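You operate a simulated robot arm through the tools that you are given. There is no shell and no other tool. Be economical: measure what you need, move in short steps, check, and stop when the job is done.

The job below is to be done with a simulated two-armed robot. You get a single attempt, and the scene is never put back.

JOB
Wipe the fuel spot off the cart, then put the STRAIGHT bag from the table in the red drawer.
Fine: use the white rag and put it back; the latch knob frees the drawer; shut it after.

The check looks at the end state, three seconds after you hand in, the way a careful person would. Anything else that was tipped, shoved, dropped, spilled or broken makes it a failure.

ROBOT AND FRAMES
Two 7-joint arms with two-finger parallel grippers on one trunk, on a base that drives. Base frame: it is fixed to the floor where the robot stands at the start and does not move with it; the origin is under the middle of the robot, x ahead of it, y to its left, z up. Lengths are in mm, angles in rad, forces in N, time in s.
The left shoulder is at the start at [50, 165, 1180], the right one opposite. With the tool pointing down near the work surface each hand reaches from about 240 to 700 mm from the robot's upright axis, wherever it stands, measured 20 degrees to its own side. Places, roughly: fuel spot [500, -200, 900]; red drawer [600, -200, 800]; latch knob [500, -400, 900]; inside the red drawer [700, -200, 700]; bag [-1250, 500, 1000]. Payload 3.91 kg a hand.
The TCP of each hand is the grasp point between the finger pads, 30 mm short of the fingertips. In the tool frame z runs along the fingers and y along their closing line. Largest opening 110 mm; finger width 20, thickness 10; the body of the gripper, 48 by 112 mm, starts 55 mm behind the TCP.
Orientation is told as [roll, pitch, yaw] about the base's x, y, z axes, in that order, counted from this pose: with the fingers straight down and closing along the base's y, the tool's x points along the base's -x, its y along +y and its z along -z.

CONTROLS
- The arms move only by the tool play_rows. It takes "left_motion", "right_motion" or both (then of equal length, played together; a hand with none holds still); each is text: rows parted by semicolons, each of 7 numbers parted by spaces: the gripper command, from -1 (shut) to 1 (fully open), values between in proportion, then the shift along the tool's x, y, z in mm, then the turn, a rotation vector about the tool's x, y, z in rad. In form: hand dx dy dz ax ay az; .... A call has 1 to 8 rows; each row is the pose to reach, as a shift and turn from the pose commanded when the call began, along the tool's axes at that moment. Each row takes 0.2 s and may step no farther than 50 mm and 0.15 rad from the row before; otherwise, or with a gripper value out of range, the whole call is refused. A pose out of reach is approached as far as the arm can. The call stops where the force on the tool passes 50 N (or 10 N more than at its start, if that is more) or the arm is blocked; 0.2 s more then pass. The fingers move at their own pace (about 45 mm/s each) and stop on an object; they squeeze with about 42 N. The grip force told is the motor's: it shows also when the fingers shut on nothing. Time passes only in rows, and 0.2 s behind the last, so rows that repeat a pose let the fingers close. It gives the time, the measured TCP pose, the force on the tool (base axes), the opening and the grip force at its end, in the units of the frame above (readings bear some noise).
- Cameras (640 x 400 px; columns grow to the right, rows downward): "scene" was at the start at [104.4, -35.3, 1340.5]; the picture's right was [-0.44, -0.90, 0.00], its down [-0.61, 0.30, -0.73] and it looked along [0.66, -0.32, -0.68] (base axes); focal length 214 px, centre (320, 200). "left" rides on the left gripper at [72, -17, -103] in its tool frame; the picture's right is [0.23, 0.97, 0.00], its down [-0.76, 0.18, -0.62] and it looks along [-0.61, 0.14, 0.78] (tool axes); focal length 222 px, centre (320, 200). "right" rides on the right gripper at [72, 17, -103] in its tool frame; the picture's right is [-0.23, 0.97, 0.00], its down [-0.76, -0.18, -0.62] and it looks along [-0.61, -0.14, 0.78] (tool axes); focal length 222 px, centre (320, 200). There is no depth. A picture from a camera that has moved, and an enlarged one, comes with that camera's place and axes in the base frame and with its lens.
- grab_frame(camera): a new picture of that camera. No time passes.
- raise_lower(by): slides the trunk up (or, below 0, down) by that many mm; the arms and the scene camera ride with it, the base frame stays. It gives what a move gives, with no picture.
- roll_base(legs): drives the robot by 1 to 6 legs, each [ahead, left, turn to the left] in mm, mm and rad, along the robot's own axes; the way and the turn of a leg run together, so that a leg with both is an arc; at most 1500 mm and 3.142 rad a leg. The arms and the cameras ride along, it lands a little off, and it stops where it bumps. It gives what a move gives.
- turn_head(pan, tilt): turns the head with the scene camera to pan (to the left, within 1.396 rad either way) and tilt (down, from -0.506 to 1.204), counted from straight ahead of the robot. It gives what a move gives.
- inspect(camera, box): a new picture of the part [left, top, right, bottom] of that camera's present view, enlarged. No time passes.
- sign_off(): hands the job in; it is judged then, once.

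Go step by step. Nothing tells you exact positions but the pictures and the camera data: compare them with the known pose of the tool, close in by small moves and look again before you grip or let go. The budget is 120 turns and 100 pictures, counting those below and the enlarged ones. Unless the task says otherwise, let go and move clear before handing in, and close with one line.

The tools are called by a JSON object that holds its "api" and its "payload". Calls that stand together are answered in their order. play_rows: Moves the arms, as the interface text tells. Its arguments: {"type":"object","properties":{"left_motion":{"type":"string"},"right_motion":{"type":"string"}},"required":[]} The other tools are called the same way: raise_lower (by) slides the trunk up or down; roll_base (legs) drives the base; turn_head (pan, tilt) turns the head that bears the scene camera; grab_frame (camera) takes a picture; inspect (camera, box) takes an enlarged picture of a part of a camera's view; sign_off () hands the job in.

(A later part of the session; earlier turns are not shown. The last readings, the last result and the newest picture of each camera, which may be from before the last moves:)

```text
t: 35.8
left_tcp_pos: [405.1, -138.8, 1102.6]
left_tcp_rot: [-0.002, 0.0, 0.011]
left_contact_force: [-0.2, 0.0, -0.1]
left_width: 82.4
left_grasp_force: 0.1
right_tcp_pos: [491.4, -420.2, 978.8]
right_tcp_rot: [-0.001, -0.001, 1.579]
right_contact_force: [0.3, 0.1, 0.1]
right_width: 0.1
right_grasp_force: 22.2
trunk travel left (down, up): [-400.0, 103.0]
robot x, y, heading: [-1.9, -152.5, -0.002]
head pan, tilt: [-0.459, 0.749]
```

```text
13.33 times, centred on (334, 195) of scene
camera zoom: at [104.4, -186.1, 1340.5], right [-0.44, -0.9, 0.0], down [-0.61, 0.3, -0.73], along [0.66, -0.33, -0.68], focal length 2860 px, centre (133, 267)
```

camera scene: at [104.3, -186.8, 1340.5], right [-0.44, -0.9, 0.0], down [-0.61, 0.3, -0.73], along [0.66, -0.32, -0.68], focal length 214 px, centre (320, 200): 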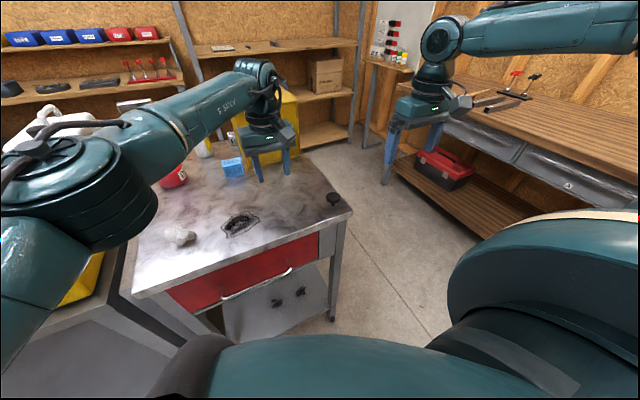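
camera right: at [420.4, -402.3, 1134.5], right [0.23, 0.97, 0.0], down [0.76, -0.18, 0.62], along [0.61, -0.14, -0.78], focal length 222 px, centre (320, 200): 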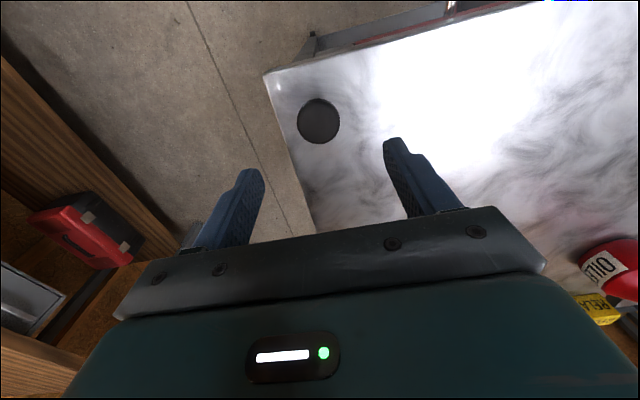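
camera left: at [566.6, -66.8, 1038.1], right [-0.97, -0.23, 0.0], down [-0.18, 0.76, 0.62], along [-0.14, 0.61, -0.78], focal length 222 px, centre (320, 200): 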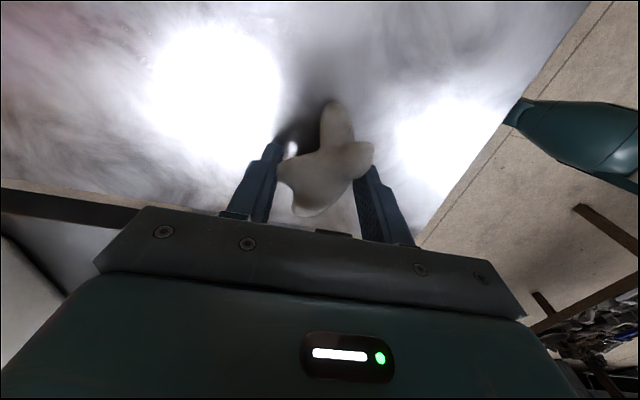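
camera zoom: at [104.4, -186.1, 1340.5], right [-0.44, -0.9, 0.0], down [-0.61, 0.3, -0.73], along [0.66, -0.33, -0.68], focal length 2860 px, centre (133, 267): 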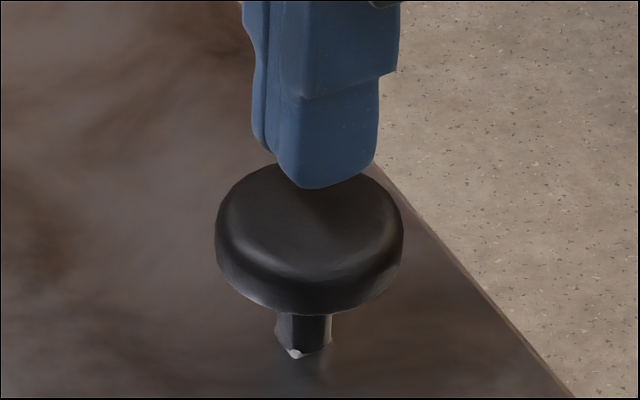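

Knob unchanged so far. Now pressing down gently in small steps.

{"api": "play_rows", "payload": {"right_motion": "-1 0 0 8 0 0 0; -1 0 0 14 0 0 0; -1 0 0 18 0 0 0; -1 0 0 21 0 0 0; -1 0 0 24 0 0 0; -1 0 0 27 0 0 0; -1 0 0 30 0 0 0; -1 0 0 33 0 0 0"}}

{"api": "inspect", "payload": {"camera": "scene", "box": [310, 180, 358, 210]}}

```text
t: 37.6
left_tcp_pos: [403.3, -139.5, 1104.4]
left_tcp_rot: [-0.003, -0.003, 0.011]
left_contact_force: [0.3, -1.0, -0.5]
left_width: 82.3
left_grasp_force: 0.1
right_tcp_pos: [490.2, -420.9, 951.5]
right_tcp_rot: [-0.01, 0.001, 1.579]
right_contact_force: [-0.4, -7.3, 33.3]
right_width: 0.0
right_grasp_force: 37.4
trunk travel left (down, up): [-400.0, 103.0]
robot x, y, heading: [0.3, -152.0, 0.001]
head pan, tilt: [-0.459, 0.749]
```

```text
13.33 times, centred on (334, 195) of scene
camera zoom: at [101.4, -185.4, 1341.4], right [-0.44, -0.9, 0.0], down [-0.61, 0.3, -0.73], along [0.66, -0.33, -0.68], focal length 2860 px, centre (133, 267)
```

zoom: 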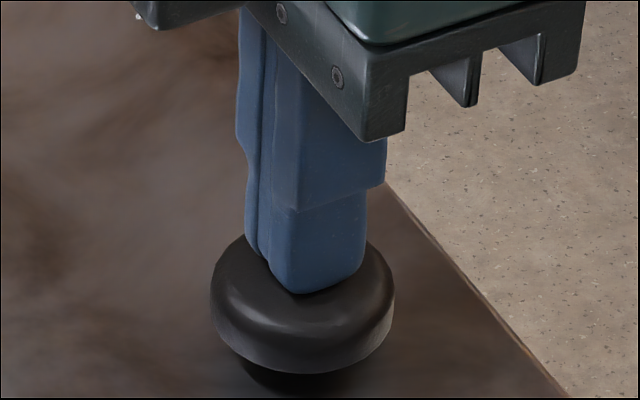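

It is a push knob: it sank under about 33 N. I'll press slightly more, then lift to see whether it stays down.

{"api": "play_rows", "payload": {"right_motion": "-1 0 0 2 0 0 0; -1 0 0 4 0 0 0; -1 0 0 4 0 0 0"}}

{"api": "inspect", "payload": {"camera": "scene", "box": [310, 180, 358, 210]}}

{"api": "play_rows", "payload": {"right_motion": "-1 0 0 -10 0 0 0; -1 0 0 -30 0 0 0; -1 0 0 -45 0 0 0"}}

{"api": "inspect", "payload": {"camera": "scene", "box": [310, 180, 358, 210]}}

```text
t: 38.2
left_tcp_pos: [403.6, -140.1, 1101.8]
left_tcp_rot: [-0.002, -0.003, 0.008]
left_contact_force: [-0.2, 0.5, 0.1]
left_width: 82.5
left_grasp_force: 0.1
right_tcp_pos: [491.9, -419.7, 950.6]
right_tcp_rot: [-0.017, 0.001, 1.578]
right_contact_force: [-10.3, -3.0, 22.6]
right_width: 0.0
right_grasp_force: 38.2
trunk travel left (down, up): [-400.0, 103.0]
robot x, y, heading: [-1.7, -153.6, -0.002]
head pan, tilt: [-0.459, 0.749]
stopped in row 3 (right hand): the force on the tool passed its limit (the readings are from after the stop); the commanded pose is now the measured one
```

```text
13.33 times, centred on (334, 195) of scene
camera zoom: at [101.4, -185.5, 1340.5], right [-0.44, -0.9, 0.0], down [-0.61, 0.3, -0.73], along [0.66, -0.33, -0.68], focal length 2860 px, centre (133, 267)
```

zoom: 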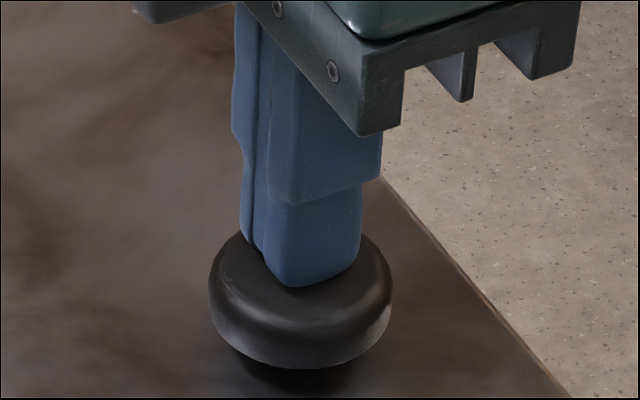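

```text
t: 39.0
left_tcp_pos: [405.5, -140.0, 1103.1]
left_tcp_rot: [-0.002, -0.002, 0.009]
left_contact_force: [-0.6, -0.2, 0.4]
left_width: 82.6
left_grasp_force: 0.1
right_tcp_pos: [493.0, -420.2, 993.1]
right_tcp_rot: [-0.01, 0.001, 1.58]
right_contact_force: [0.1, 0.2, 0.1]
right_width: 0.0
right_grasp_force: 37.6
trunk travel left (down, up): [-400.0, 103.0]
robot x, y, heading: [1.2, -151.8, 0.0]
head pan, tilt: [-0.459, 0.749]
```

```text
13.33 times, centred on (334, 195) of scene
camera zoom: at [104.0, -186.0, 1340.5], right [-0.44, -0.9, 0.0], down [-0.61, 0.3, -0.73], along [0.66, -0.33, -0.68], focal length 2860 px, centre (133, 267)
```

zoom: 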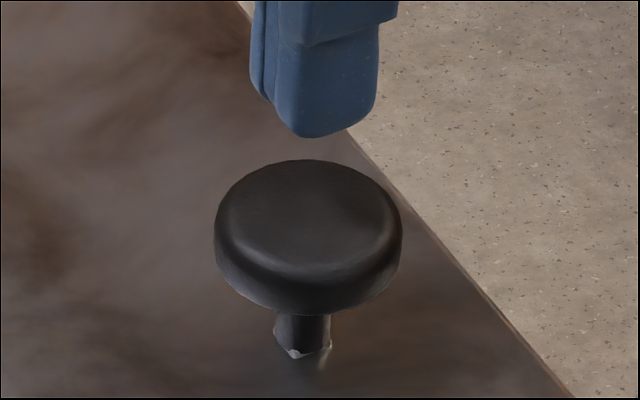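

The knob springs back. I'll see whether the drawer came loose or must be pulled while the knob is held down.

{"api": "inspect", "payload": {"camera": "scene", "box": [100, 170, 360, 340]}}

```text
2.35 times, centred on (230, 255) of scene
camera zoom: at [104.0, -186.0, 1340.5], right [-0.44, -0.9, 0.0], down [-0.61, 0.3, -0.73], along [0.66, -0.33, -0.68], focal length 505 px, centre (532, 71)
```

zoom: 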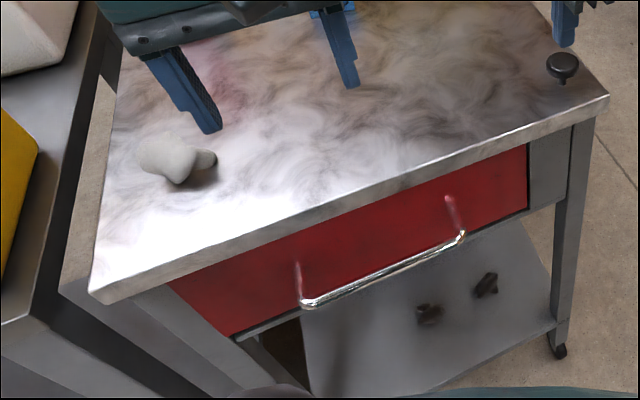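

The drawer hasn't moved, so the knob must be held down while pulling: the left hand takes the handle with fingers tilted 45°, the right presses. First I back the base 80 mm and turn the left wrist.

{"api": "roll_base", "payload": {"legs": [[-80, 0, 0]]}}

{"api": "play_rows", "payload": {"left_motion": "-0.45 0 0 0 0 0 -0.15; -0.45 0 0 0 0 0 -0.3; -0.45 0 0 0 0 0 -0.45; -0.45 0 0 0 0 0 -0.6; -0.45 0 0 0 0 0 -0.75; -0.45 0 0 0 0 0 -0.9; -0.45 0 0 0 0 0 -1.05; -0.45 0 0 0 0 0 -1.2"}}

{"api": "play_rows", "payload": {"left_motion": "-0.45 0 0 0 0 0 -0.13; -0.45 0 0 0 0 0 -0.26; -0.45 0 0 0 0 0 -0.36"}}

```text
t: 40.1
left_tcp_pos: [323.5, -139.7, 1101.9]
left_tcp_rot: [-0.001, -0.003, 0.011]
left_contact_force: [0.5, 0.5, -0.1]
left_width: 82.3
left_grasp_force: 0.0
right_tcp_pos: [410.0, -420.0, 992.5]
right_tcp_rot: [-0.012, -0.001, 1.578]
right_contact_force: [-0.3, 0.9, 0.1]
right_width: 0.1
right_grasp_force: 37.9
trunk travel left (down, up): [-400.0, 103.0]
robot x, y, heading: [-84.2, -151.0, 0.002]
head pan, tilt: [-0.459, 0.749]
```

```text
t: 41.9
left_tcp_pos: [324.7, -140.9, 1102.9]
left_tcp_rot: [-0.001, 0.002, 1.212]
left_contact_force: [-0.6, -0.1, -0.6]
left_width: 30.5
left_grasp_force: 0.0
right_tcp_pos: [409.5, -421.1, 992.9]
right_tcp_rot: [-0.01, 0.0, 1.579]
right_contact_force: [0.0, -0.2, -0.9]
right_width: 0.0
right_grasp_force: 38.0
trunk travel left (down, up): [-400.0, 103.0]
robot x, y, heading: [-78.8, -150.1, 0.005]
head pan, tilt: [-0.459, 0.749]
```

```text
t: 42.7
left_tcp_pos: [323.5, -139.5, 1102.8]
left_tcp_rot: [0.001, 0.003, 1.574]
left_contact_force: [0.4, -0.2, 0.8]
left_width: 30.1
left_grasp_force: 0.0
right_tcp_pos: [411.3, -419.7, 992.7]
right_tcp_rot: [-0.011, 0.001, 1.581]
right_contact_force: [0.6, 1.2, 0.9]
right_width: 0.1
right_grasp_force: 38.2
trunk travel left (down, up): [-400.0, 103.0]
robot x, y, heading: [-80.9, -150.1, 0.003]
head pan, tilt: [-0.459, 0.749]
```

Now tilting the left hand 45° forward while lowering to a spot in front of the handle.

{"api": "play_rows", "payload": {"left_motion": "-0.45 5 0 25 0.1 0 0; -0.45 10 0 50 0.2 0 0; -0.45 15 0 80 0.3 0 0; -0.45 20 0 110 0.4 0 0; -0.45 20 0 140 0.5 0 0; -0.45 20 0 170 0.6 0 0; -0.45 20 0 200 0.7 0 0; -0.45 20 0 225 0.785 0 0"}}

{"api": "grab_frame", "payload": {"camera": "scene"}}

{"api": "grab_frame", "payload": {"camera": "left"}}

```text
t: 44.5
left_tcp_pos: [325.6, -159.0, 877.8]
left_tcp_rot: [-0.787, 0.001, 1.571]
left_contact_force: [0.1, -1.0, 0.2]
left_width: 30.4
left_grasp_force: 0.3
right_tcp_pos: [411.3, -420.7, 992.1]
right_tcp_rot: [-0.01, 0.001, 1.581]
right_contact_force: [0.1, 0.2, 0.7]
right_width: 0.0
right_grasp_force: 38.2
trunk travel left (down, up): [-400.0, 103.0]
robot x, y, heading: [-82.6, -151.6, 0.002]
head pan, tilt: [-0.459, 0.749]
```

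```text
59 pictures are left
camera scene: at [22.5, -186.0, 1340.6], right [-0.44, -0.9, 0.0], down [-0.61, 0.3, -0.73], along [0.66, -0.32, -0.68], focal length 214 px, centre (320, 200)
```

scene: 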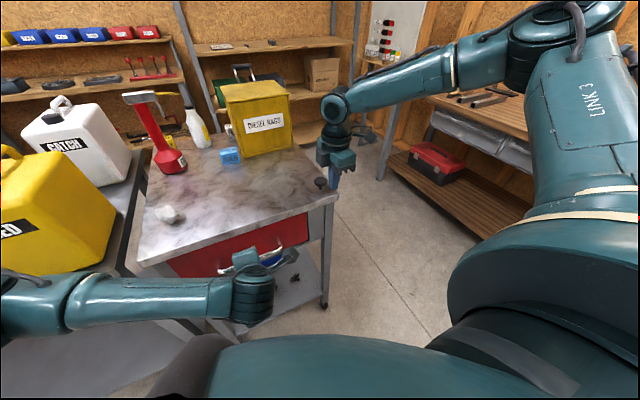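

```text
58 pictures are left
camera left: at [264.7, -232.6, 961.9], right [-0.69, -0.23, -0.69], down [-0.57, 0.76, 0.31], along [0.45, 0.61, -0.65], focal length 222 px, centre (320, 200)
```

left: 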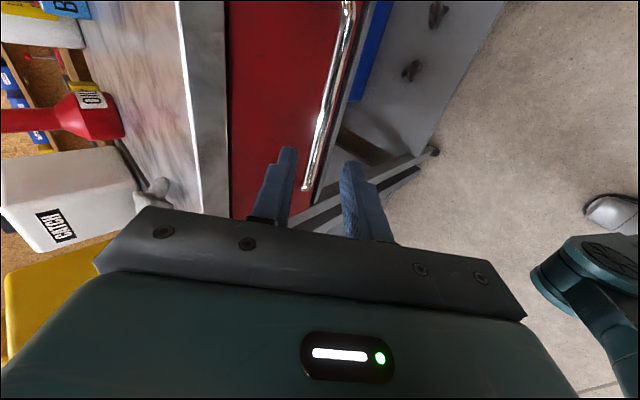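

The hand is in front of the handle; the bar is at about (400, y, 810). I'll close in along the fingers and check.

{"api": "play_rows", "payload": {"left_motion": "-0.35 0 -4 30 0 0 0; -0.35 0 -4 55 0 0 0"}}

{"api": "grab_frame", "payload": {"camera": "left"}}

{"api": "inspect", "payload": {"camera": "scene", "box": [200, 210, 340, 310]}}

```text
t: 45.1
left_tcp_pos: [366.6, -159.1, 842.8]
left_tcp_rot: [-0.785, 0.001, 1.569]
left_contact_force: [0.2, -0.1, -0.4]
left_width: 35.6
left_grasp_force: 0.1
right_tcp_pos: [410.5, -420.1, 993.2]
right_tcp_rot: [-0.011, -0.001, 1.581]
right_contact_force: [0.3, 0.4, -0.5]
right_width: 0.0
right_grasp_force: 37.2
trunk travel left (down, up): [-400.0, 103.0]
robot x, y, heading: [-86.1, -152.8, -0.0]
head pan, tilt: [-0.459, 0.749]
```

```text
57 pictures are left
camera left: at [305.7, -232.5, 927.6], right [-0.69, -0.23, -0.69], down [-0.57, 0.76, 0.31], along [0.45, 0.61, -0.65], focal length 222 px, centre (320, 200)
```

left: 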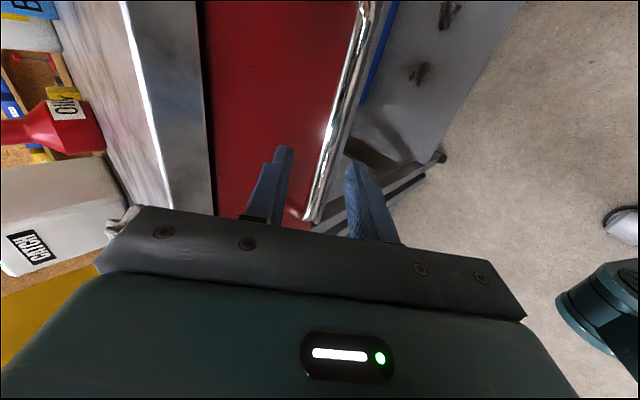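

```text
4.00 times, centred on (270, 260) of scene
camera zoom: at [22.5, -185.9, 1340.6], right [-0.44, -0.9, 0.0], down [-0.61, 0.3, -0.73], along [0.66, -0.32, -0.68], focal length 858 px, centre (520, -40)
```

zoom: 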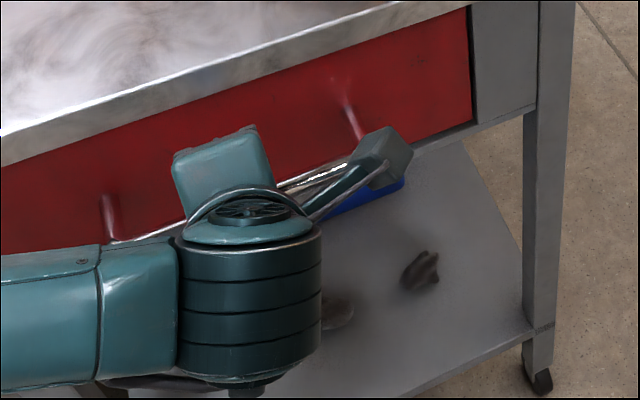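

The bar is lined up between the fingers with a 4 mm offset. Advancing 40 mm and gripping it.

{"api": "play_rows", "payload": {"left_motion": "-0.35 0 4 15 0 0 0; -0.35 0 4.5 30 0 0 0; -0.35 0 4.5 41 0 0 0; -1 0 4.5 41 0 0 0; -1 0 4.5 41 0 0 0; -1 0 4.5 41 0 0 0"}}

{"api": "grab_frame", "payload": {"camera": "left"}}

```text
t: 46.5
left_tcp_pos: [391.1, -160.6, 808.2]
left_tcp_rot: [-0.785, 0.001, 1.57]
left_contact_force: [-0.2, 1.2, -2.6]
left_width: 13.7
left_grasp_force: 45.5
right_tcp_pos: [410.3, -419.0, 992.5]
right_tcp_rot: [-0.013, 0.0, 1.583]
right_contact_force: [0.2, -0.6, 0.7]
right_width: 0.0
right_grasp_force: 37.5
trunk travel left (down, up): [-400.0, 103.0]
robot x, y, heading: [-80.6, -154.8, 0.001]
head pan, tilt: [-0.459, 0.749]
```

```text
55 pictures are left
camera left: at [330.5, -233.4, 893.6], right [-0.69, -0.23, -0.69], down [-0.57, 0.76, 0.31], along [0.45, 0.61, -0.65], focal length 222 px, centre (320, 200)
```

left: 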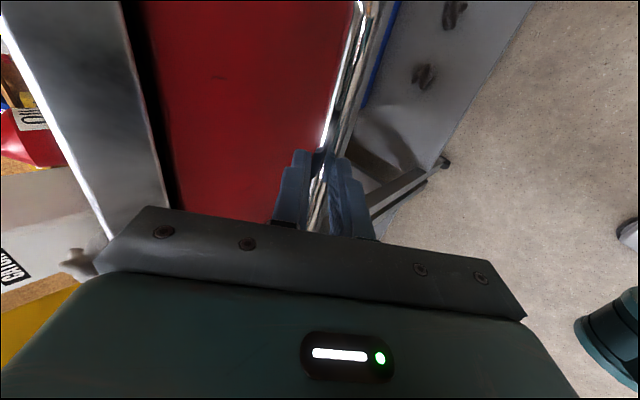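

Bar gripped. Now the right hand goes over the knob and presses it down.

{"api": "play_rows", "payload": {"right_motion": "-1 0 -40 0 0 0 0; -1 0 -80 0 0 0 0; -1 0 -80 15 0 0 0; -1 0 -80 27 0 0 0; -1 0 -80 35 0 0 0; -1 0 -80 42 0 0 0; -1 0 -80 46 0 0 0"}}

{"api": "inspect", "payload": {"camera": "scene", "box": [290, 150, 350, 200]}}

```text
t: 48.1
left_tcp_pos: [391.0, -159.5, 808.0]
left_tcp_rot: [-0.784, 0.002, 1.571]
left_contact_force: [-1.9, -1.9, -7.1]
left_width: 13.7
left_grasp_force: 44.9
right_tcp_pos: [473.1, -426.0, 961.6]
right_tcp_rot: [-0.013, 0.002, 1.581]
right_contact_force: [2.7, 1.5, 4.4]
right_width: 0.0
right_grasp_force: 37.4
right hand out of reach, approached as far as the arm can: row 2, 3, 4, 5, 6, 7
trunk travel left (down, up): [-400.0, 103.0]
robot x, y, heading: [-81.9, -150.7, -0.002]
head pan, tilt: [-0.459, 0.749]
```

```text
8.00 times, centred on (320, 175) of scene
camera zoom: at [22.9, -185.8, 1340.5], right [-0.44, -0.9, 0.0], down [-0.61, 0.3, -0.73], along [0.66, -0.32, -0.68], focal length 1716 px, centre (320, 400)
```

zoom: 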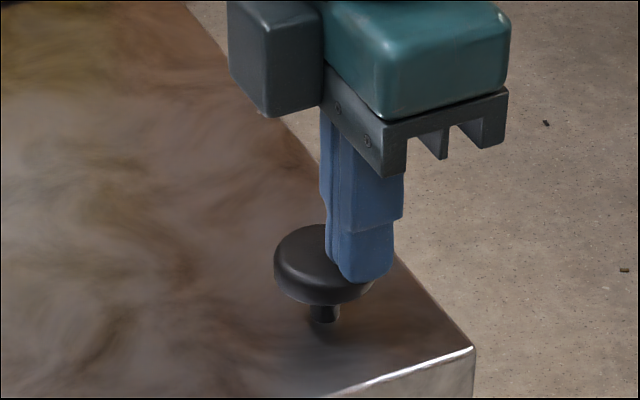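

The knob is a little beyond reach with a vertical hand. I'll rise and tilt the right hand forward to gain reach.

{"api": "play_rows", "payload": {"right_motion": "-1 0 0 -40 0 0 0; -1 0 0 -40 0.13 0 0; -1 0 2 -40 0.26 0 0; -1 0 5 -40 0.39 0 0; -1 0 8 -40 0.5 0 0; -1 0 10 -40 0.5 0 0"}}

{"api": "inspect", "payload": {"camera": "scene", "box": [290, 150, 350, 200]}}

```text
t: 49.5
left_tcp_pos: [391.7, -160.1, 809.6]
left_tcp_rot: [-0.786, 0.001, 1.57]
left_contact_force: [-4.0, 0.5, -7.7]
left_width: 13.6
left_grasp_force: 44.4
right_tcp_pos: [462.7, -427.8, 1000.1]
right_tcp_rot: [-0.513, 0.002, 1.578]
right_contact_force: [0.5, -0.7, 0.7]
right_width: 0.0
right_grasp_force: 38.1
trunk travel left (down, up): [-400.0, 103.0]
robot x, y, heading: [-81.5, -150.7, -0.003]
head pan, tilt: [-0.459, 0.749]
```

```text
8.00 times, centred on (320, 175) of scene
camera zoom: at [22.8, -186.0, 1340.5], right [-0.44, -0.9, 0.0], down [-0.61, 0.3, -0.73], along [0.66, -0.32, -0.68], focal length 1716 px, centre (320, 400)
```

zoom: 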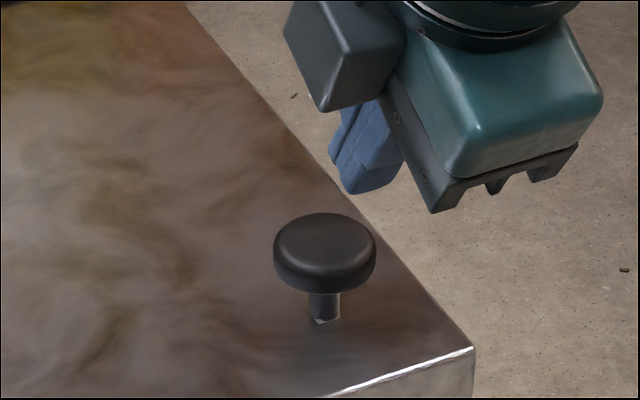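

Now the fingertips need 12 mm forward and 8 mm left, then down onto the knob.

{"api": "play_rows", "payload": {"right_motion": "-1 -8 -5 3 0 0 0; -1 -8 2 25 0 0 0; -1 -8 6.2 35.5 0 0 0; -1 -8 10.1 42.5 0 0 0; -1 -8 13 47.7 0 0 0; -1 -8 15.5 52 0 0 0"}}

{"api": "inspect", "payload": {"camera": "scene", "box": [290, 150, 350, 200]}}

```text
t: 50.9
left_tcp_pos: [391.2, -159.8, 808.5]
left_tcp_rot: [-0.783, 0.001, 1.572]
left_contact_force: [2.1, -3.4, -20.7]
left_width: 13.8
left_grasp_force: 45.1
right_tcp_pos: [474.9, -421.0, 950.2]
right_tcp_rot: [-0.517, 0.0, 1.581]
right_contact_force: [-10.4, -6.9, 24.5]
right_width: 0.4
right_grasp_force: 38.0
trunk travel left (down, up): [-400.0, 103.0]
robot x, y, heading: [-82.1, -150.8, 0.003]
head pan, tilt: [-0.459, 0.749]
```

```text
8.00 times, centred on (320, 175) of scene
camera zoom: at [20.7, -186.1, 1340.9], right [-0.44, -0.9, 0.0], down [-0.61, 0.3, -0.73], along [0.66, -0.32, -0.68], focal length 1716 px, centre (320, 400)
```

zoom: 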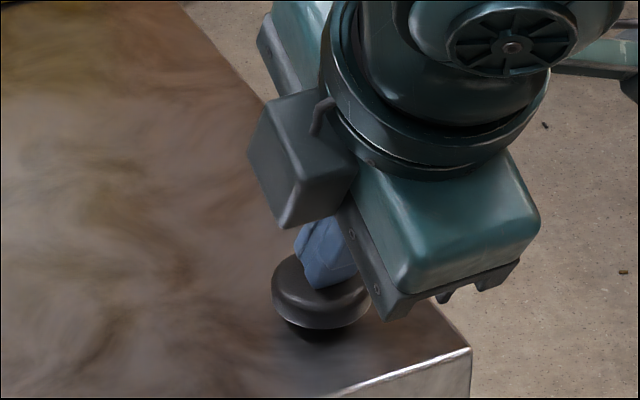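

The knob is down. Pressing slightly more with the right while the left pulls the handle back in small steps.

{"api": "play_rows", "payload": {"right_motion": "-1 0 1 1.7 0 0 0; -1 0 2 3.5 0 0 0; -1 0 2 3.5 0 0 0; -1 0 2 3.5 0 0 0; -1 0 2 3.5 0 0 0; -1 0 2 3.5 0 0 0; -1 0 2 3.5 0 0 0; -1 0 2 3.5 0 0 0", "left_motion": "-1 0 0 0 0 0 0; -1 0 0 0 0 0 0; -1 0 4 -4 0 0 0; -1 0 8 -8 0 0 0; -1 0 15 -15 0 0 0; -1 0 22 -22 0 0 0; -1 0 32 -32 0 0 0; -1 0 42 -42 0 0 0"}}

{"api": "grab_frame", "payload": {"camera": "scene"}}

```text
t: 51.5
left_tcp_pos: [388.3, -159.9, 808.4]
left_tcp_rot: [-0.782, 0.0, 1.568]
left_contact_force: [-0.3, 0.8, 3.0]
left_width: 13.5
left_grasp_force: 44.7
right_tcp_pos: [474.9, -419.3, 952.4]
right_tcp_rot: [-0.524, 0.002, 1.578]
right_contact_force: [-12.6, -2.2, 15.1]
right_width: 0.0
right_grasp_force: 37.4
trunk travel left (down, up): [-400.0, 103.0]
robot x, y, heading: [-81.0, -152.7, -0.006]
head pan, tilt: [-0.459, 0.749]
stopped in row 3 (right hand): the force on the tool passed its limit (the readings are from after the stop); the commanded pose is now the measured one
```

```text
51 pictures are left
camera scene: at [19.1, -185.7, 1341.1], right [-0.44, -0.9, 0.0], down [-0.61, 0.3, -0.73], along [0.66, -0.33, -0.68], focal length 214 px, centre (320, 200)
```

scene: 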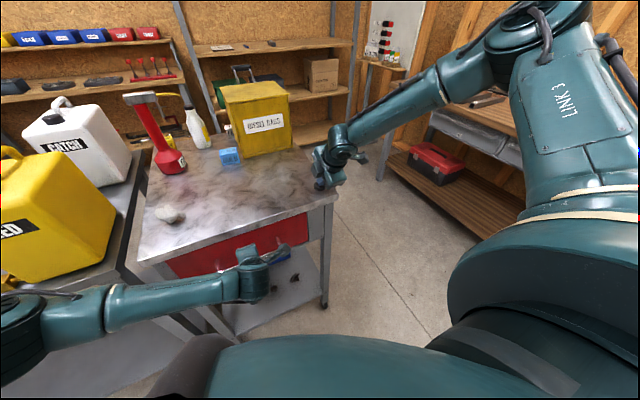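

The right force limit tripped early; I'll press with less extra travel and pull again.

{"api": "play_rows", "payload": {"right_motion": "-1 0 0.8 1.3 0 0 0; -1 0 1.5 2.6 0 0 0; -1 0 1.5 2.6 0 0 0; -1 0 1.5 2.6 0 0 0; -1 0 1.5 2.6 0 0 0; -1 0 1.5 2.6 0 0 0; -1 0 1.5 2.6 0 0 0; -1 0 1.5 2.6 0 0 0", "left_motion": "-1 0 0 0 0 0 0; -1 0 0 0 0 0 0; -1 0 4 -4 0 0 0; -1 0 8 -8 0 0 0; -1 0 14 -14 0 0 0; -1 0 22 -22 0 0 0; -1 0 32 -32 0 0 0; -1 0 42 -42 0 0 0"}}

{"api": "grab_frame", "payload": {"camera": "scene"}}

```text
t: 53.3
left_tcp_pos: [325.3, -159.5, 808.4]
left_tcp_rot: [-0.783, 0.001, 1.571]
left_contact_force: [-0.1, 2.7, -11.8]
left_width: 13.6
left_grasp_force: 45.3
right_tcp_pos: [475.9, -419.4, 950.1]
right_tcp_rot: [-0.531, 0.001, 1.58]
right_contact_force: [-13.0, -7.5, 37.3]
right_width: 0.0
right_grasp_force: 37.8
trunk travel left (down, up): [-400.0, 103.0]
robot x, y, heading: [-78.6, -152.5, 0.001]
head pan, tilt: [-0.459, 0.749]
```

```text
50 pictures are left
camera scene: at [18.2, -184.9, 1341.0], right [-0.44, -0.9, 0.0], down [-0.61, 0.3, -0.74], along [0.66, -0.33, -0.68], focal length 214 px, centre (320, 200)
```

scene: 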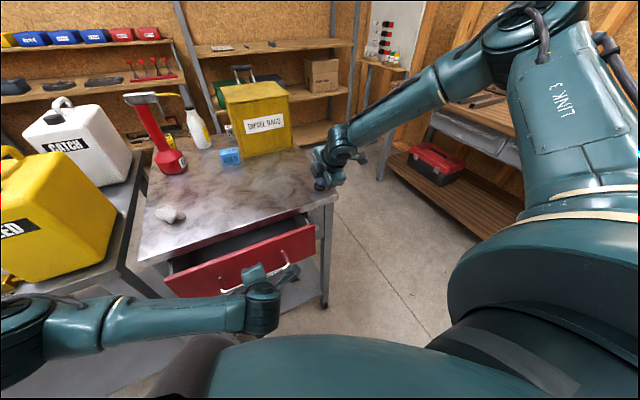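

The drawer is open 60 mm. I'll lift the right hand off the knob and keep pulling with the left.

{"api": "play_rows", "payload": {"right_motion": "-1 0 -10 -18 0 0 0; -1 0 -25 -43 0 0 0; -1 0 -35 -80 0 0 0; -1 0 -35 -110 0 0 0; -1 0 -35 -110 -0.1 0 0; -1 0 -35 -110 -0.2 0 0", "left_motion": "-1 0 0 0 0 0 0; -1 0 10 -10 0 0 0; -1 0 20 -20 0 0 0; -1 0 35 -35 0 0 0; -1 0 50 -50 0 0 0; -1 0 65 -65 0 0 0"}}

{"api": "grab_frame", "payload": {"camera": "scene"}}

```text
t: 54.7
left_tcp_pos: [235.9, -160.0, 808.3]
left_tcp_rot: [-0.782, 0.001, 1.569]
left_contact_force: [-0.8, -1.9, 17.6]
left_width: 13.7
left_grasp_force: 45.2
right_tcp_pos: [452.7, -419.5, 1057.0]
right_tcp_rot: [-0.322, 0.0, 1.58]
right_contact_force: [0.6, -0.1, 0.7]
right_width: 0.0
right_grasp_force: 37.7
trunk travel left (down, up): [-400.0, 103.0]
robot x, y, heading: [-80.7, -154.2, 0.004]
head pan, tilt: [-0.459, 0.749]
```

```text
49 pictures are left
camera scene: at [21.0, -186.5, 1340.8], right [-0.44, -0.9, 0.0], down [-0.61, 0.3, -0.73], along [0.66, -0.32, -0.68], focal length 214 px, centre (320, 200)
```

scene: 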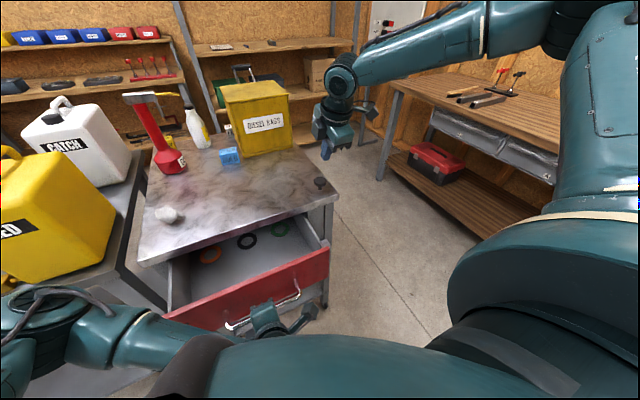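

The drawer slides freely and shows three rings inside. I'll widen it by backing the base 70 mm with the handle held.

{"api": "roll_base", "payload": {"legs": [[-70, 0, 0]]}}

{"api": "grab_frame", "payload": {"camera": "scene"}}

```text
t: 55.7
left_tcp_pos: [166.3, -160.1, 809.2]
left_tcp_rot: [-0.782, 0.002, 1.57]
left_contact_force: [0.8, -7.0, 20.3]
left_width: 13.6
left_grasp_force: 44.5
right_tcp_pos: [381.7, -419.8, 1058.5]
right_tcp_rot: [-0.323, -0.001, 1.58]
right_contact_force: [0.5, -0.4, -0.5]
right_width: 0.0
right_grasp_force: 37.8
trunk travel left (down, up): [-400.0, 103.0]
robot x, y, heading: [-154.2, -151.2, -0.001]
head pan, tilt: [-0.459, 0.749]
```

```text
48 pictures are left
camera scene: at [-49.4, -186.6, 1340.7], right [-0.44, -0.9, 0.0], down [-0.61, 0.3, -0.73], along [0.66, -0.32, -0.68], focal length 214 px, centre (320, 200)
```

scene: 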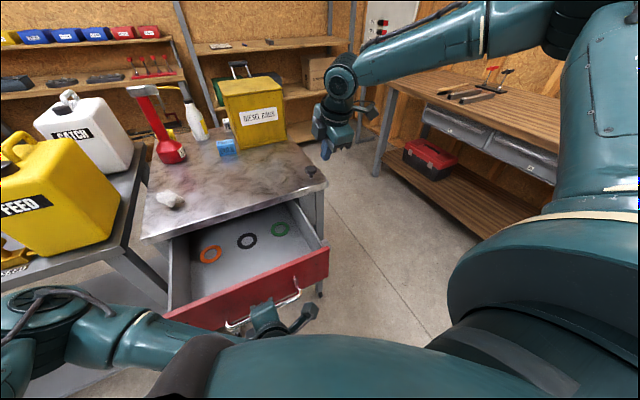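

Open about 225 mm with rings inside. Releasing the handle and backing the hand out.

{"api": "play_rows", "payload": {"left_motion": "-0.3 0 0 0 0 0 0; -0.3 0 0 0 0 0 0; -0.3 0 0 -20 0 0 0; -0.3 0 0 -45 0 0 0; -0.3 0 -25 -75 0 0 0; -0.3 0 -55 -105 -0.1 0 0; -0.3 0 -85 -140 -0.2 0 0; -0.3 0 -115 -175 -0.3 0 0"}}

{"api": "inspect", "payload": {"camera": "scene", "box": [120, 180, 360, 350]}}

```text
t: 57.5
left_tcp_pos: [126.7, -160.5, 1014.6]
left_tcp_rot: [-0.479, 0.003, 1.567]
left_contact_force: [-0.1, 1.1, 0.7]
left_width: 38.4
left_grasp_force: 0.1
right_tcp_pos: [383.1, -419.8, 1056.5]
right_tcp_rot: [-0.321, 0.0, 1.578]
right_contact_force: [-0.4, 0.6, -0.2]
right_width: 0.0
right_grasp_force: 38.0
trunk travel left (down, up): [-400.0, 103.0]
robot x, y, heading: [-150.8, -150.4, -0.004]
head pan, tilt: [-0.459, 0.749]
```

```text
2.35 times, centred on (240, 265) of scene
camera zoom: at [-48.0, -186.2, 1340.5], right [-0.44, -0.9, 0.0], down [-0.61, 0.3, -0.73], along [0.66, -0.32, -0.68], focal length 505 px, centre (508, 47)
```

zoom: 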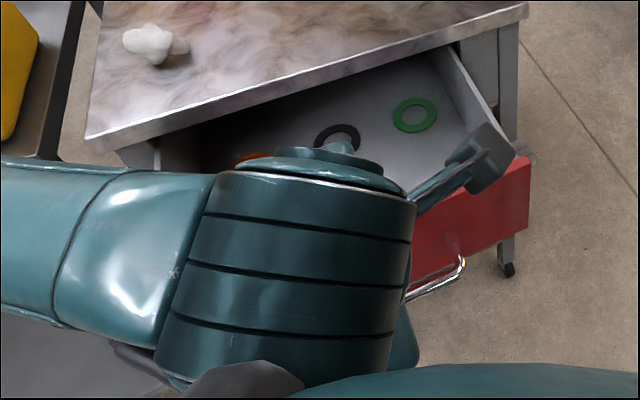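

Next I untilt both hands and draw the right one in for travelling.

{"api": "play_rows", "payload": {"left_motion": "-0.3 0 -5 -9 -0.12 0 0; -0.3 0 -9 -18 -0.24 0 0; -0.3 0 -14 -27 -0.36 0 0; -0.3 0 -18 -35 -0.479 0 0", "right_motion": "-1 0 24 -24 -0.08 0 0; -1 0 48 -48 -0.16 0 0; -1 0 72 -72 -0.24 0 0; -1 0 95 -95 -0.32 0 0"}}

{"api": "play_rows", "payload": {"left_motion": "-0.3 0 0 0 0 0 0.15; -0.3 0 0 -10 0 0 0.3; -0.3 0 0 -20 0 0 0.45; -0.3 0 0 -30 0 0 0.6; -0.3 0 0 -40 0 0 0.75; -0.3 0 0 -50 0 0 0.9; -0.3 0 0 -60 0 0 1.05; -0.3 0 0 -70 0 0 1.2", "right_motion": "0 0 0 0 0 0 0.15; 0 0 0 0 0 0 0.3; 0 0 0 0 0 0 0.45; 0 0 0 0 0 0 0.6; 0 0 0 0 0 0 0.75; 0 0 0 0 0 0 0.9; 0 0 0 0 0 0 1.05; 0 0 0 0 0 0 1.2"}}

{"api": "roll_base", "payload": {"legs": [[-300, 0, 0]]}}

{"api": "turn_head", "payload": {"pan": 1.39, "tilt": 0.5}}

{"api": "grab_frame", "payload": {"camera": "scene"}}

```text
t: 58.5
left_tcp_pos: [125.1, -160.0, 1053.7]
left_tcp_rot: [0.001, 0.004, 1.57]
left_contact_force: [0.2, -0.4, 0.4]
left_width: 38.4
left_grasp_force: 0.1
right_tcp_pos: [262.5, -419.1, 1118.4]
right_tcp_rot: [0.0, 0.0, 1.579]
right_contact_force: [-0.4, 1.2, 0.4]
right_width: 0.0
right_grasp_force: 38.0
trunk travel left (down, up): [-400.0, 103.0]
robot x, y, heading: [-152.1, -154.5, -0.0]
head pan, tilt: [-0.459, 0.749]
```

```text
t: 60.3
left_tcp_pos: [124.4, -159.4, 1122.7]
left_tcp_rot: [-0.005, -0.002, 0.366]
left_contact_force: [0.0, 0.2, 0.6]
left_width: 38.5
left_grasp_force: 0.0
right_tcp_pos: [263.4, -420.9, 1116.6]
right_tcp_rot: [-0.001, -0.002, 0.378]
right_contact_force: [-0.6, 0.1, 0.4]
right_width: 55.0
right_grasp_force: 0.1
trunk travel left (down, up): [-400.0, 103.0]
robot x, y, heading: [-149.3, -149.4, -0.001]
head pan, tilt: [-0.459, 0.749]
```

```text
t: 62.4
left_tcp_pos: [-169.3, -159.9, 1122.6]
left_tcp_rot: [-0.005, -0.002, 0.367]
left_contact_force: [0.6, 0.2, 0.3]
left_width: 38.4
left_grasp_force: 0.0
right_tcp_pos: [-32.1, -421.5, 1117.3]
right_tcp_rot: [-0.002, 0.0, 0.378]
right_contact_force: [-0.5, 0.6, -0.5]
right_width: 54.8
right_grasp_force: 0.1
trunk travel left (down, up): [-400.0, 103.0]
robot x, y, heading: [-447.1, -150.7, -0.005]
head pan, tilt: [-0.459, 0.749]
```

```text
t: 64.2
left_tcp_pos: [-168.9, -158.7, 1120.9]
left_tcp_rot: [-0.003, -0.001, 0.368]
left_contact_force: [1.0, 0.2, -0.8]
left_width: 38.8
left_grasp_force: 0.1
right_tcp_pos: [-31.9, -421.8, 1116.1]
right_tcp_rot: [-0.002, 0.0, 0.378]
right_contact_force: [0.1, 0.3, -0.3]
right_width: 55.2
right_grasp_force: 0.0
trunk travel left (down, up): [-400.0, 103.0]
robot x, y, heading: [-448.6, -148.3, 0.001]
head pan, tilt: [1.389, 0.499]
```

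```text
46 pictures are left
camera scene: at [-400.6, -59.9, 1362.4], right [0.98, -0.18, 0.0], down [-0.09, -0.47, -0.88], along [0.16, 0.86, -0.48], focal length 214 px, centre (320, 200)
```

scene: 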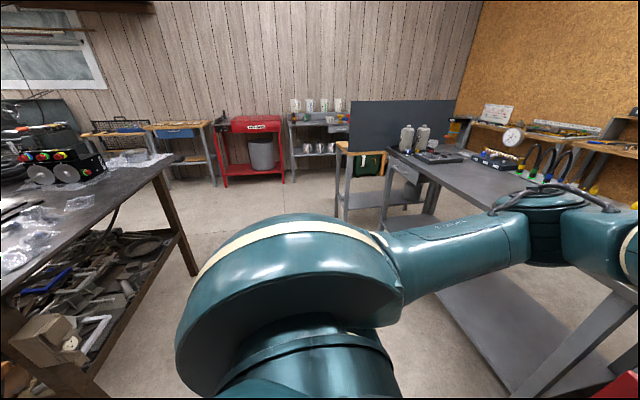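

The bench with plastic bags is behind-left, its edge near x=-1150. The space is clear, so I'll turn the robot around and look.

{"api": "roll_base", "payload": {"legs": [[0, 0, 1.5708], [0, 0, 1.5708]]}}

{"api": "turn_head", "payload": {"pan": -0.7, "tilt": 0.45}}

{"api": "grab_frame", "payload": {"camera": "scene"}}

```text
t: 72.2
left_tcp_pos: [-725.4, -136.3, 1122.3]
left_tcp_rot: [-0.003, -0.001, -2.794]
left_contact_force: [0.3, -0.3, 0.4]
left_width: 38.5
left_grasp_force: 0.0
right_tcp_pos: [-856.7, 129.2, 1116.3]
right_tcp_rot: [-0.002, 0.0, -2.787]
right_contact_force: [1.0, 0.1, 0.2]
right_width: 54.9
right_grasp_force: 0.1
trunk travel left (down, up): [-400.0, 103.0]
robot x, y, heading: [-446.0, -151.2, 3.119]
head pan, tilt: [1.389, 0.499]
```

```text
t: 74.2
left_tcp_pos: [-724.4, -136.1, 1122.0]
left_tcp_rot: [-0.003, -0.003, -2.796]
left_contact_force: [0.4, -0.6, -0.8]
left_width: 38.5
left_grasp_force: 0.1
right_tcp_pos: [-856.5, 129.0, 1116.0]
right_tcp_rot: [-0.001, -0.003, -2.785]
right_contact_force: [-0.6, 0.8, -0.5]
right_width: 54.9
right_grasp_force: 0.2
trunk travel left (down, up): [-400.0, 103.0]
robot x, y, heading: [-449.2, -151.5, 3.123]
head pan, tilt: [-0.7, 0.45]
```

```text
45 pictures are left
camera scene: at [-544.7, -87.9, 1366.8], right [0.66, 0.75, 0.0], down [0.33, -0.29, -0.9], along [-0.68, 0.6, -0.44], focal length 214 px, centre (320, 200)
```

scene: 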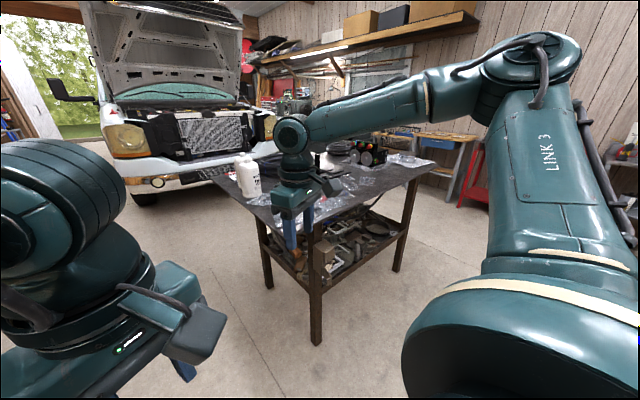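

The bench is visible ahead-right but the arm hides the bags. I'll slide right to stand in front of it and look down.

{"api": "roll_base", "payload": {"legs": [[0, -600, 0]]}}

{"api": "turn_head", "payload": {"pan": 0.0, "tilt": 0.5}}

{"api": "grab_frame", "payload": {"camera": "scene"}}

```text
t: 77.5
left_tcp_pos: [-711.0, 453.9, 1122.2]
left_tcp_rot: [-0.003, 0.0, -2.795]
left_contact_force: [0.8, -0.3, -0.3]
left_width: 38.6
left_grasp_force: 0.1
right_tcp_pos: [-842.5, 720.5, 1116.1]
right_tcp_rot: [-0.002, -0.001, -2.786]
right_contact_force: [-0.5, 0.4, -0.4]
right_width: 54.9
right_grasp_force: 0.1
trunk travel left (down, up): [-400.0, 103.0]
robot x, y, heading: [-436.0, 437.1, 3.118]
head pan, tilt: [-0.7, 0.45]
```

```text
t: 78.6
left_tcp_pos: [-711.0, 454.7, 1121.9]
left_tcp_rot: [-0.002, -0.001, -2.796]
left_contact_force: [0.2, 0.4, -0.3]
left_width: 38.5
left_grasp_force: 0.1
right_tcp_pos: [-842.3, 719.5, 1117.1]
right_tcp_rot: [-0.001, -0.002, -2.784]
right_contact_force: [0.6, 0.2, 0.2]
right_width: 54.9
right_grasp_force: 0.0
trunk travel left (down, up): [-400.0, 103.0]
robot x, y, heading: [-436.3, 438.4, 3.117]
head pan, tilt: [0.0, 0.499]
```

```text
44 pictures are left
camera scene: at [-552.9, 443.9, 1362.4], right [0.02, 1.0, 0.0], down [0.48, -0.01, -0.88], along [-0.88, 0.02, -0.48], focal length 214 px, centre (320, 200)
```

scene: 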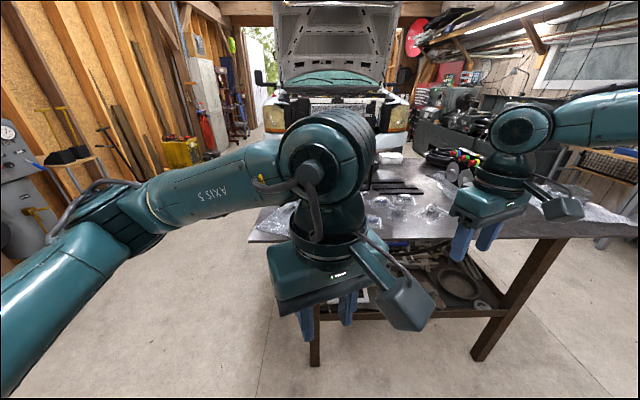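

The arms hide the bags; I'll spread them sideways and square the wrists.

{"api": "play_rows", "payload": {"left_motion": "0 -16 42 0 0 0 0.08; 0 -32 84 0 0 0 0.16; 0 -48 126 0 0 0 0.24; 0 -64 168 0 0 0 0.32; 0 -80 205 0 0 0 0.37", "right_motion": "0 8 -20 0 0 0 0.08; 0 16 -40 0 0 0 0.16; 0 24 -60 0 0 0 0.24; 0 32 -80 0 0 0 0.32; 0 36 -93 0 0 0 0.37"}}

{"api": "grab_frame", "payload": {"camera": "scene"}}

{"api": "inspect", "payload": {"camera": "scene", "box": [240, 130, 480, 260]}}

```text
t: 79.8
left_tcp_pos: [-715.2, 233.2, 1120.7]
left_tcp_rot: [-0.003, -0.001, 3.117]
left_contact_force: [-0.1, 0.3, 0.8]
left_width: 55.1
left_grasp_force: 0.0
right_tcp_pos: [-840.3, 816.1, 1116.3]
right_tcp_rot: [-0.002, -0.002, 3.125]
right_contact_force: [0.9, 0.7, -0.1]
right_width: 55.0
right_grasp_force: 0.1
trunk travel left (down, up): [-400.0, 103.0]
robot x, y, heading: [-430.0, 443.3, 3.119]
head pan, tilt: [0.0, 0.499]
```

```text
43 pictures are left
camera scene: at [-552.5, 443.1, 1362.4], right [0.02, 1.0, 0.0], down [0.48, -0.01, -0.88], along [-0.88, 0.02, -0.48], focal length 214 px, centre (320, 200)
```

scene: 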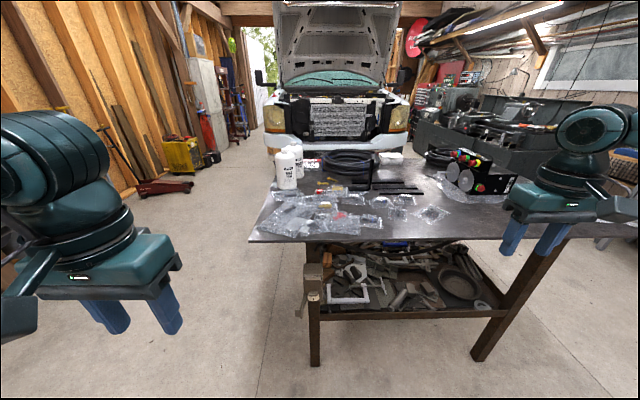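

```text
2.67 times, centred on (360, 195) of scene
camera zoom: at [-552.5, 443.1, 1362.4], right [0.02, 1.0, 0.0], down [0.48, -0.01, -0.88], along [-0.88, 0.02, -0.48], focal length 572 px, centre (213, 213)
```

zoom: 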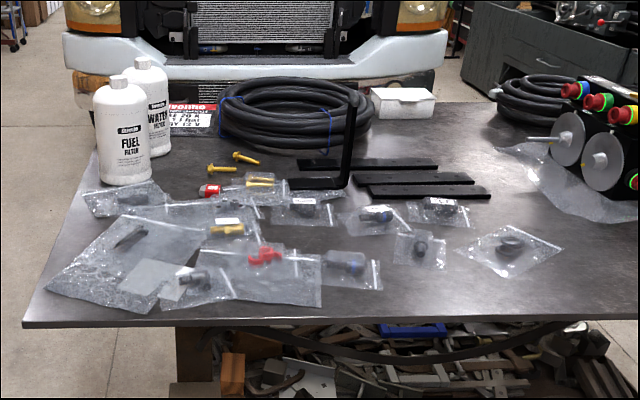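

Many small bags with fittings lie on the near side of the bench. I'll move closer and look for the one marked STRAIGHT.

{"api": "roll_base", "payload": {"legs": [[230, 0, 0]]}}

{"api": "turn_head", "payload": {"pan": 0.0, "tilt": 0.75}}

{"api": "grab_frame", "payload": {"camera": "scene"}}

{"api": "inspect", "payload": {"camera": "scene", "box": [230, 130, 420, 250]}}

```text
t: 81.5
left_tcp_pos: [-945.6, 239.6, 1120.7]
left_tcp_rot: [-0.005, -0.001, 3.114]
left_contact_force: [-0.9, -0.5, 0.3]
left_width: 55.1
left_grasp_force: 0.0
right_tcp_pos: [-1069.6, 822.9, 1116.1]
right_tcp_rot: [-0.001, -0.001, 3.125]
right_contact_force: [-0.4, -0.3, -0.1]
right_width: 54.8
right_grasp_force: 0.0
trunk travel left (down, up): [-400.0, 103.0]
robot x, y, heading: [-661.3, 442.0, 3.114]
head pan, tilt: [0.0, 0.499]
```

```text
t: 82.3
left_tcp_pos: [-946.3, 239.4, 1121.0]
left_tcp_rot: [-0.004, -0.002, 3.115]
left_contact_force: [0.3, -0.1, 0.1]
left_width: 55.1
left_grasp_force: 0.0
right_tcp_pos: [-1069.1, 823.1, 1115.6]
right_tcp_rot: [-0.001, -0.001, 3.125]
right_contact_force: [0.2, 0.3, 0.8]
right_width: 55.1
right_grasp_force: 0.1
trunk travel left (down, up): [-400.0, 103.0]
robot x, y, heading: [-661.1, 449.0, 3.115]
head pan, tilt: [0.0, 0.75]
```

```text
41 pictures are left
camera scene: at [-773.2, 449.3, 1340.5], right [0.03, 1.0, 0.0], down [0.68, -0.02, -0.73], along [-0.73, 0.02, -0.68], focal length 214 px, centre (320, 200)
```

scene: 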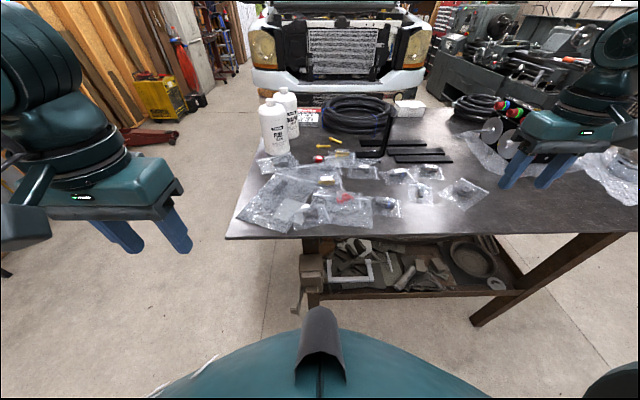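

```text
3.33 times, centred on (325, 190) of scene
camera zoom: at [-773.2, 449.3, 1340.5], right [0.03, 1.0, 0.0], down [0.68, -0.02, -0.73], along [-0.73, 0.02, -0.68], focal length 715 px, centre (303, 233)
```

zoom: 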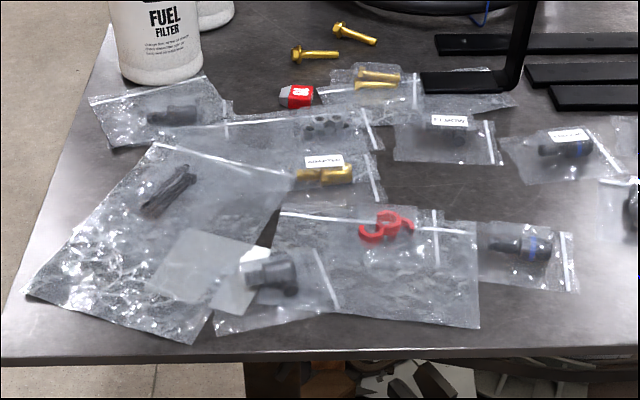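

Some bags carry small labels; I'll zoom in on them.

{"api": "inspect", "payload": {"camera": "scene", "box": [340, 155, 420, 205]}}

{"api": "inspect", "payload": {"camera": "scene", "box": [410, 155, 490, 205]}}

{"api": "inspect", "payload": {"camera": "scene", "box": [295, 160, 359, 200]}}

```text
8.00 times, centred on (380, 180) of scene
camera zoom: at [-773.2, 449.3, 1340.5], right [0.03, 1.0, 0.0], down [0.68, -0.02, -0.73], along [-0.73, 0.02, -0.68], focal length 1716 px, centre (-160, 360)
```

zoom: 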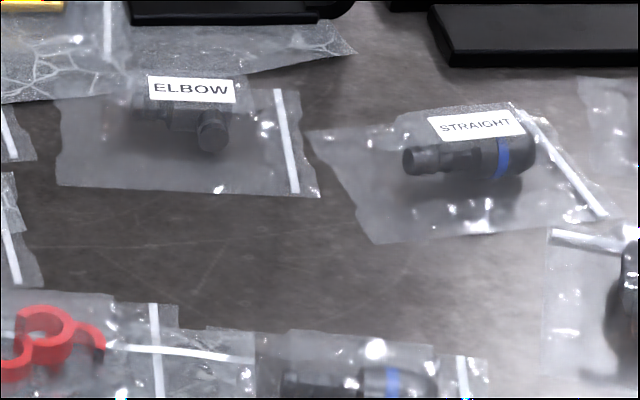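

```text
8.00 times, centred on (450, 180) of scene
camera zoom: at [-773.2, 449.3, 1340.5], right [0.03, 1.0, 0.0], down [0.68, -0.02, -0.73], along [-0.73, 0.02, -0.68], focal length 1716 px, centre (-720, 360)
```

zoom: 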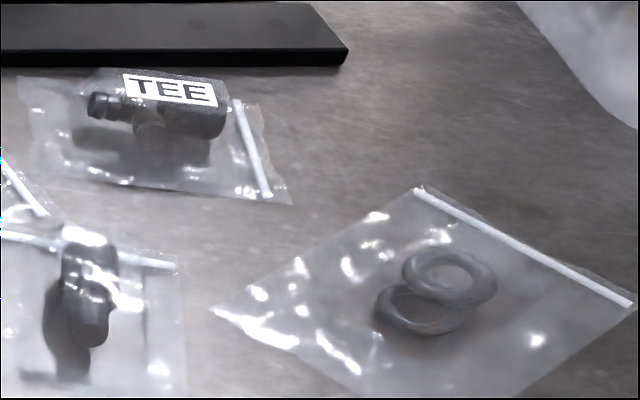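

```text
10.00 times, centred on (327, 180) of scene
camera zoom: at [-773.2, 449.3, 1340.5], right [0.03, 1.0, 0.0], down [0.68, -0.02, -0.73], along [-0.73, 0.02, -0.68], focal length 2145 px, centre (250, 400)
```

zoom: 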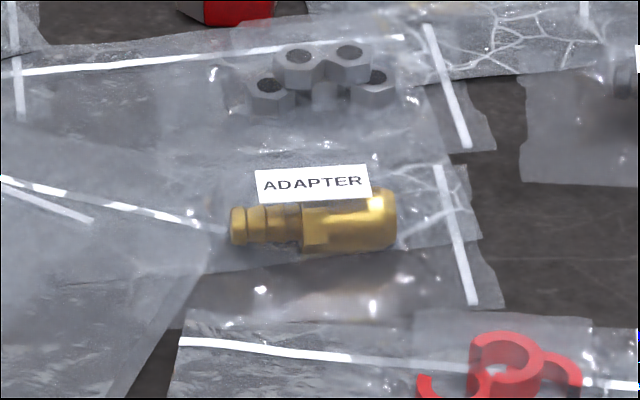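

The STRAIGHT bag is found: a dark fitting with a blue ring, label facing me. I'll triangulate it with the right wrist camera.

{"api": "grab_frame", "payload": {"camera": "right"}}

```text
36 pictures are left
camera right: at [-996.0, 805.7, 1219.6], right [-0.24, -0.97, 0.0], down [-0.76, 0.19, 0.62], along [-0.61, 0.15, -0.78], focal length 222 px, centre (320, 200)
```

right: 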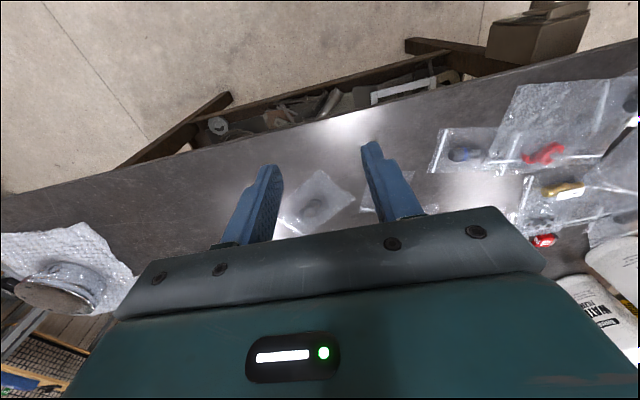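

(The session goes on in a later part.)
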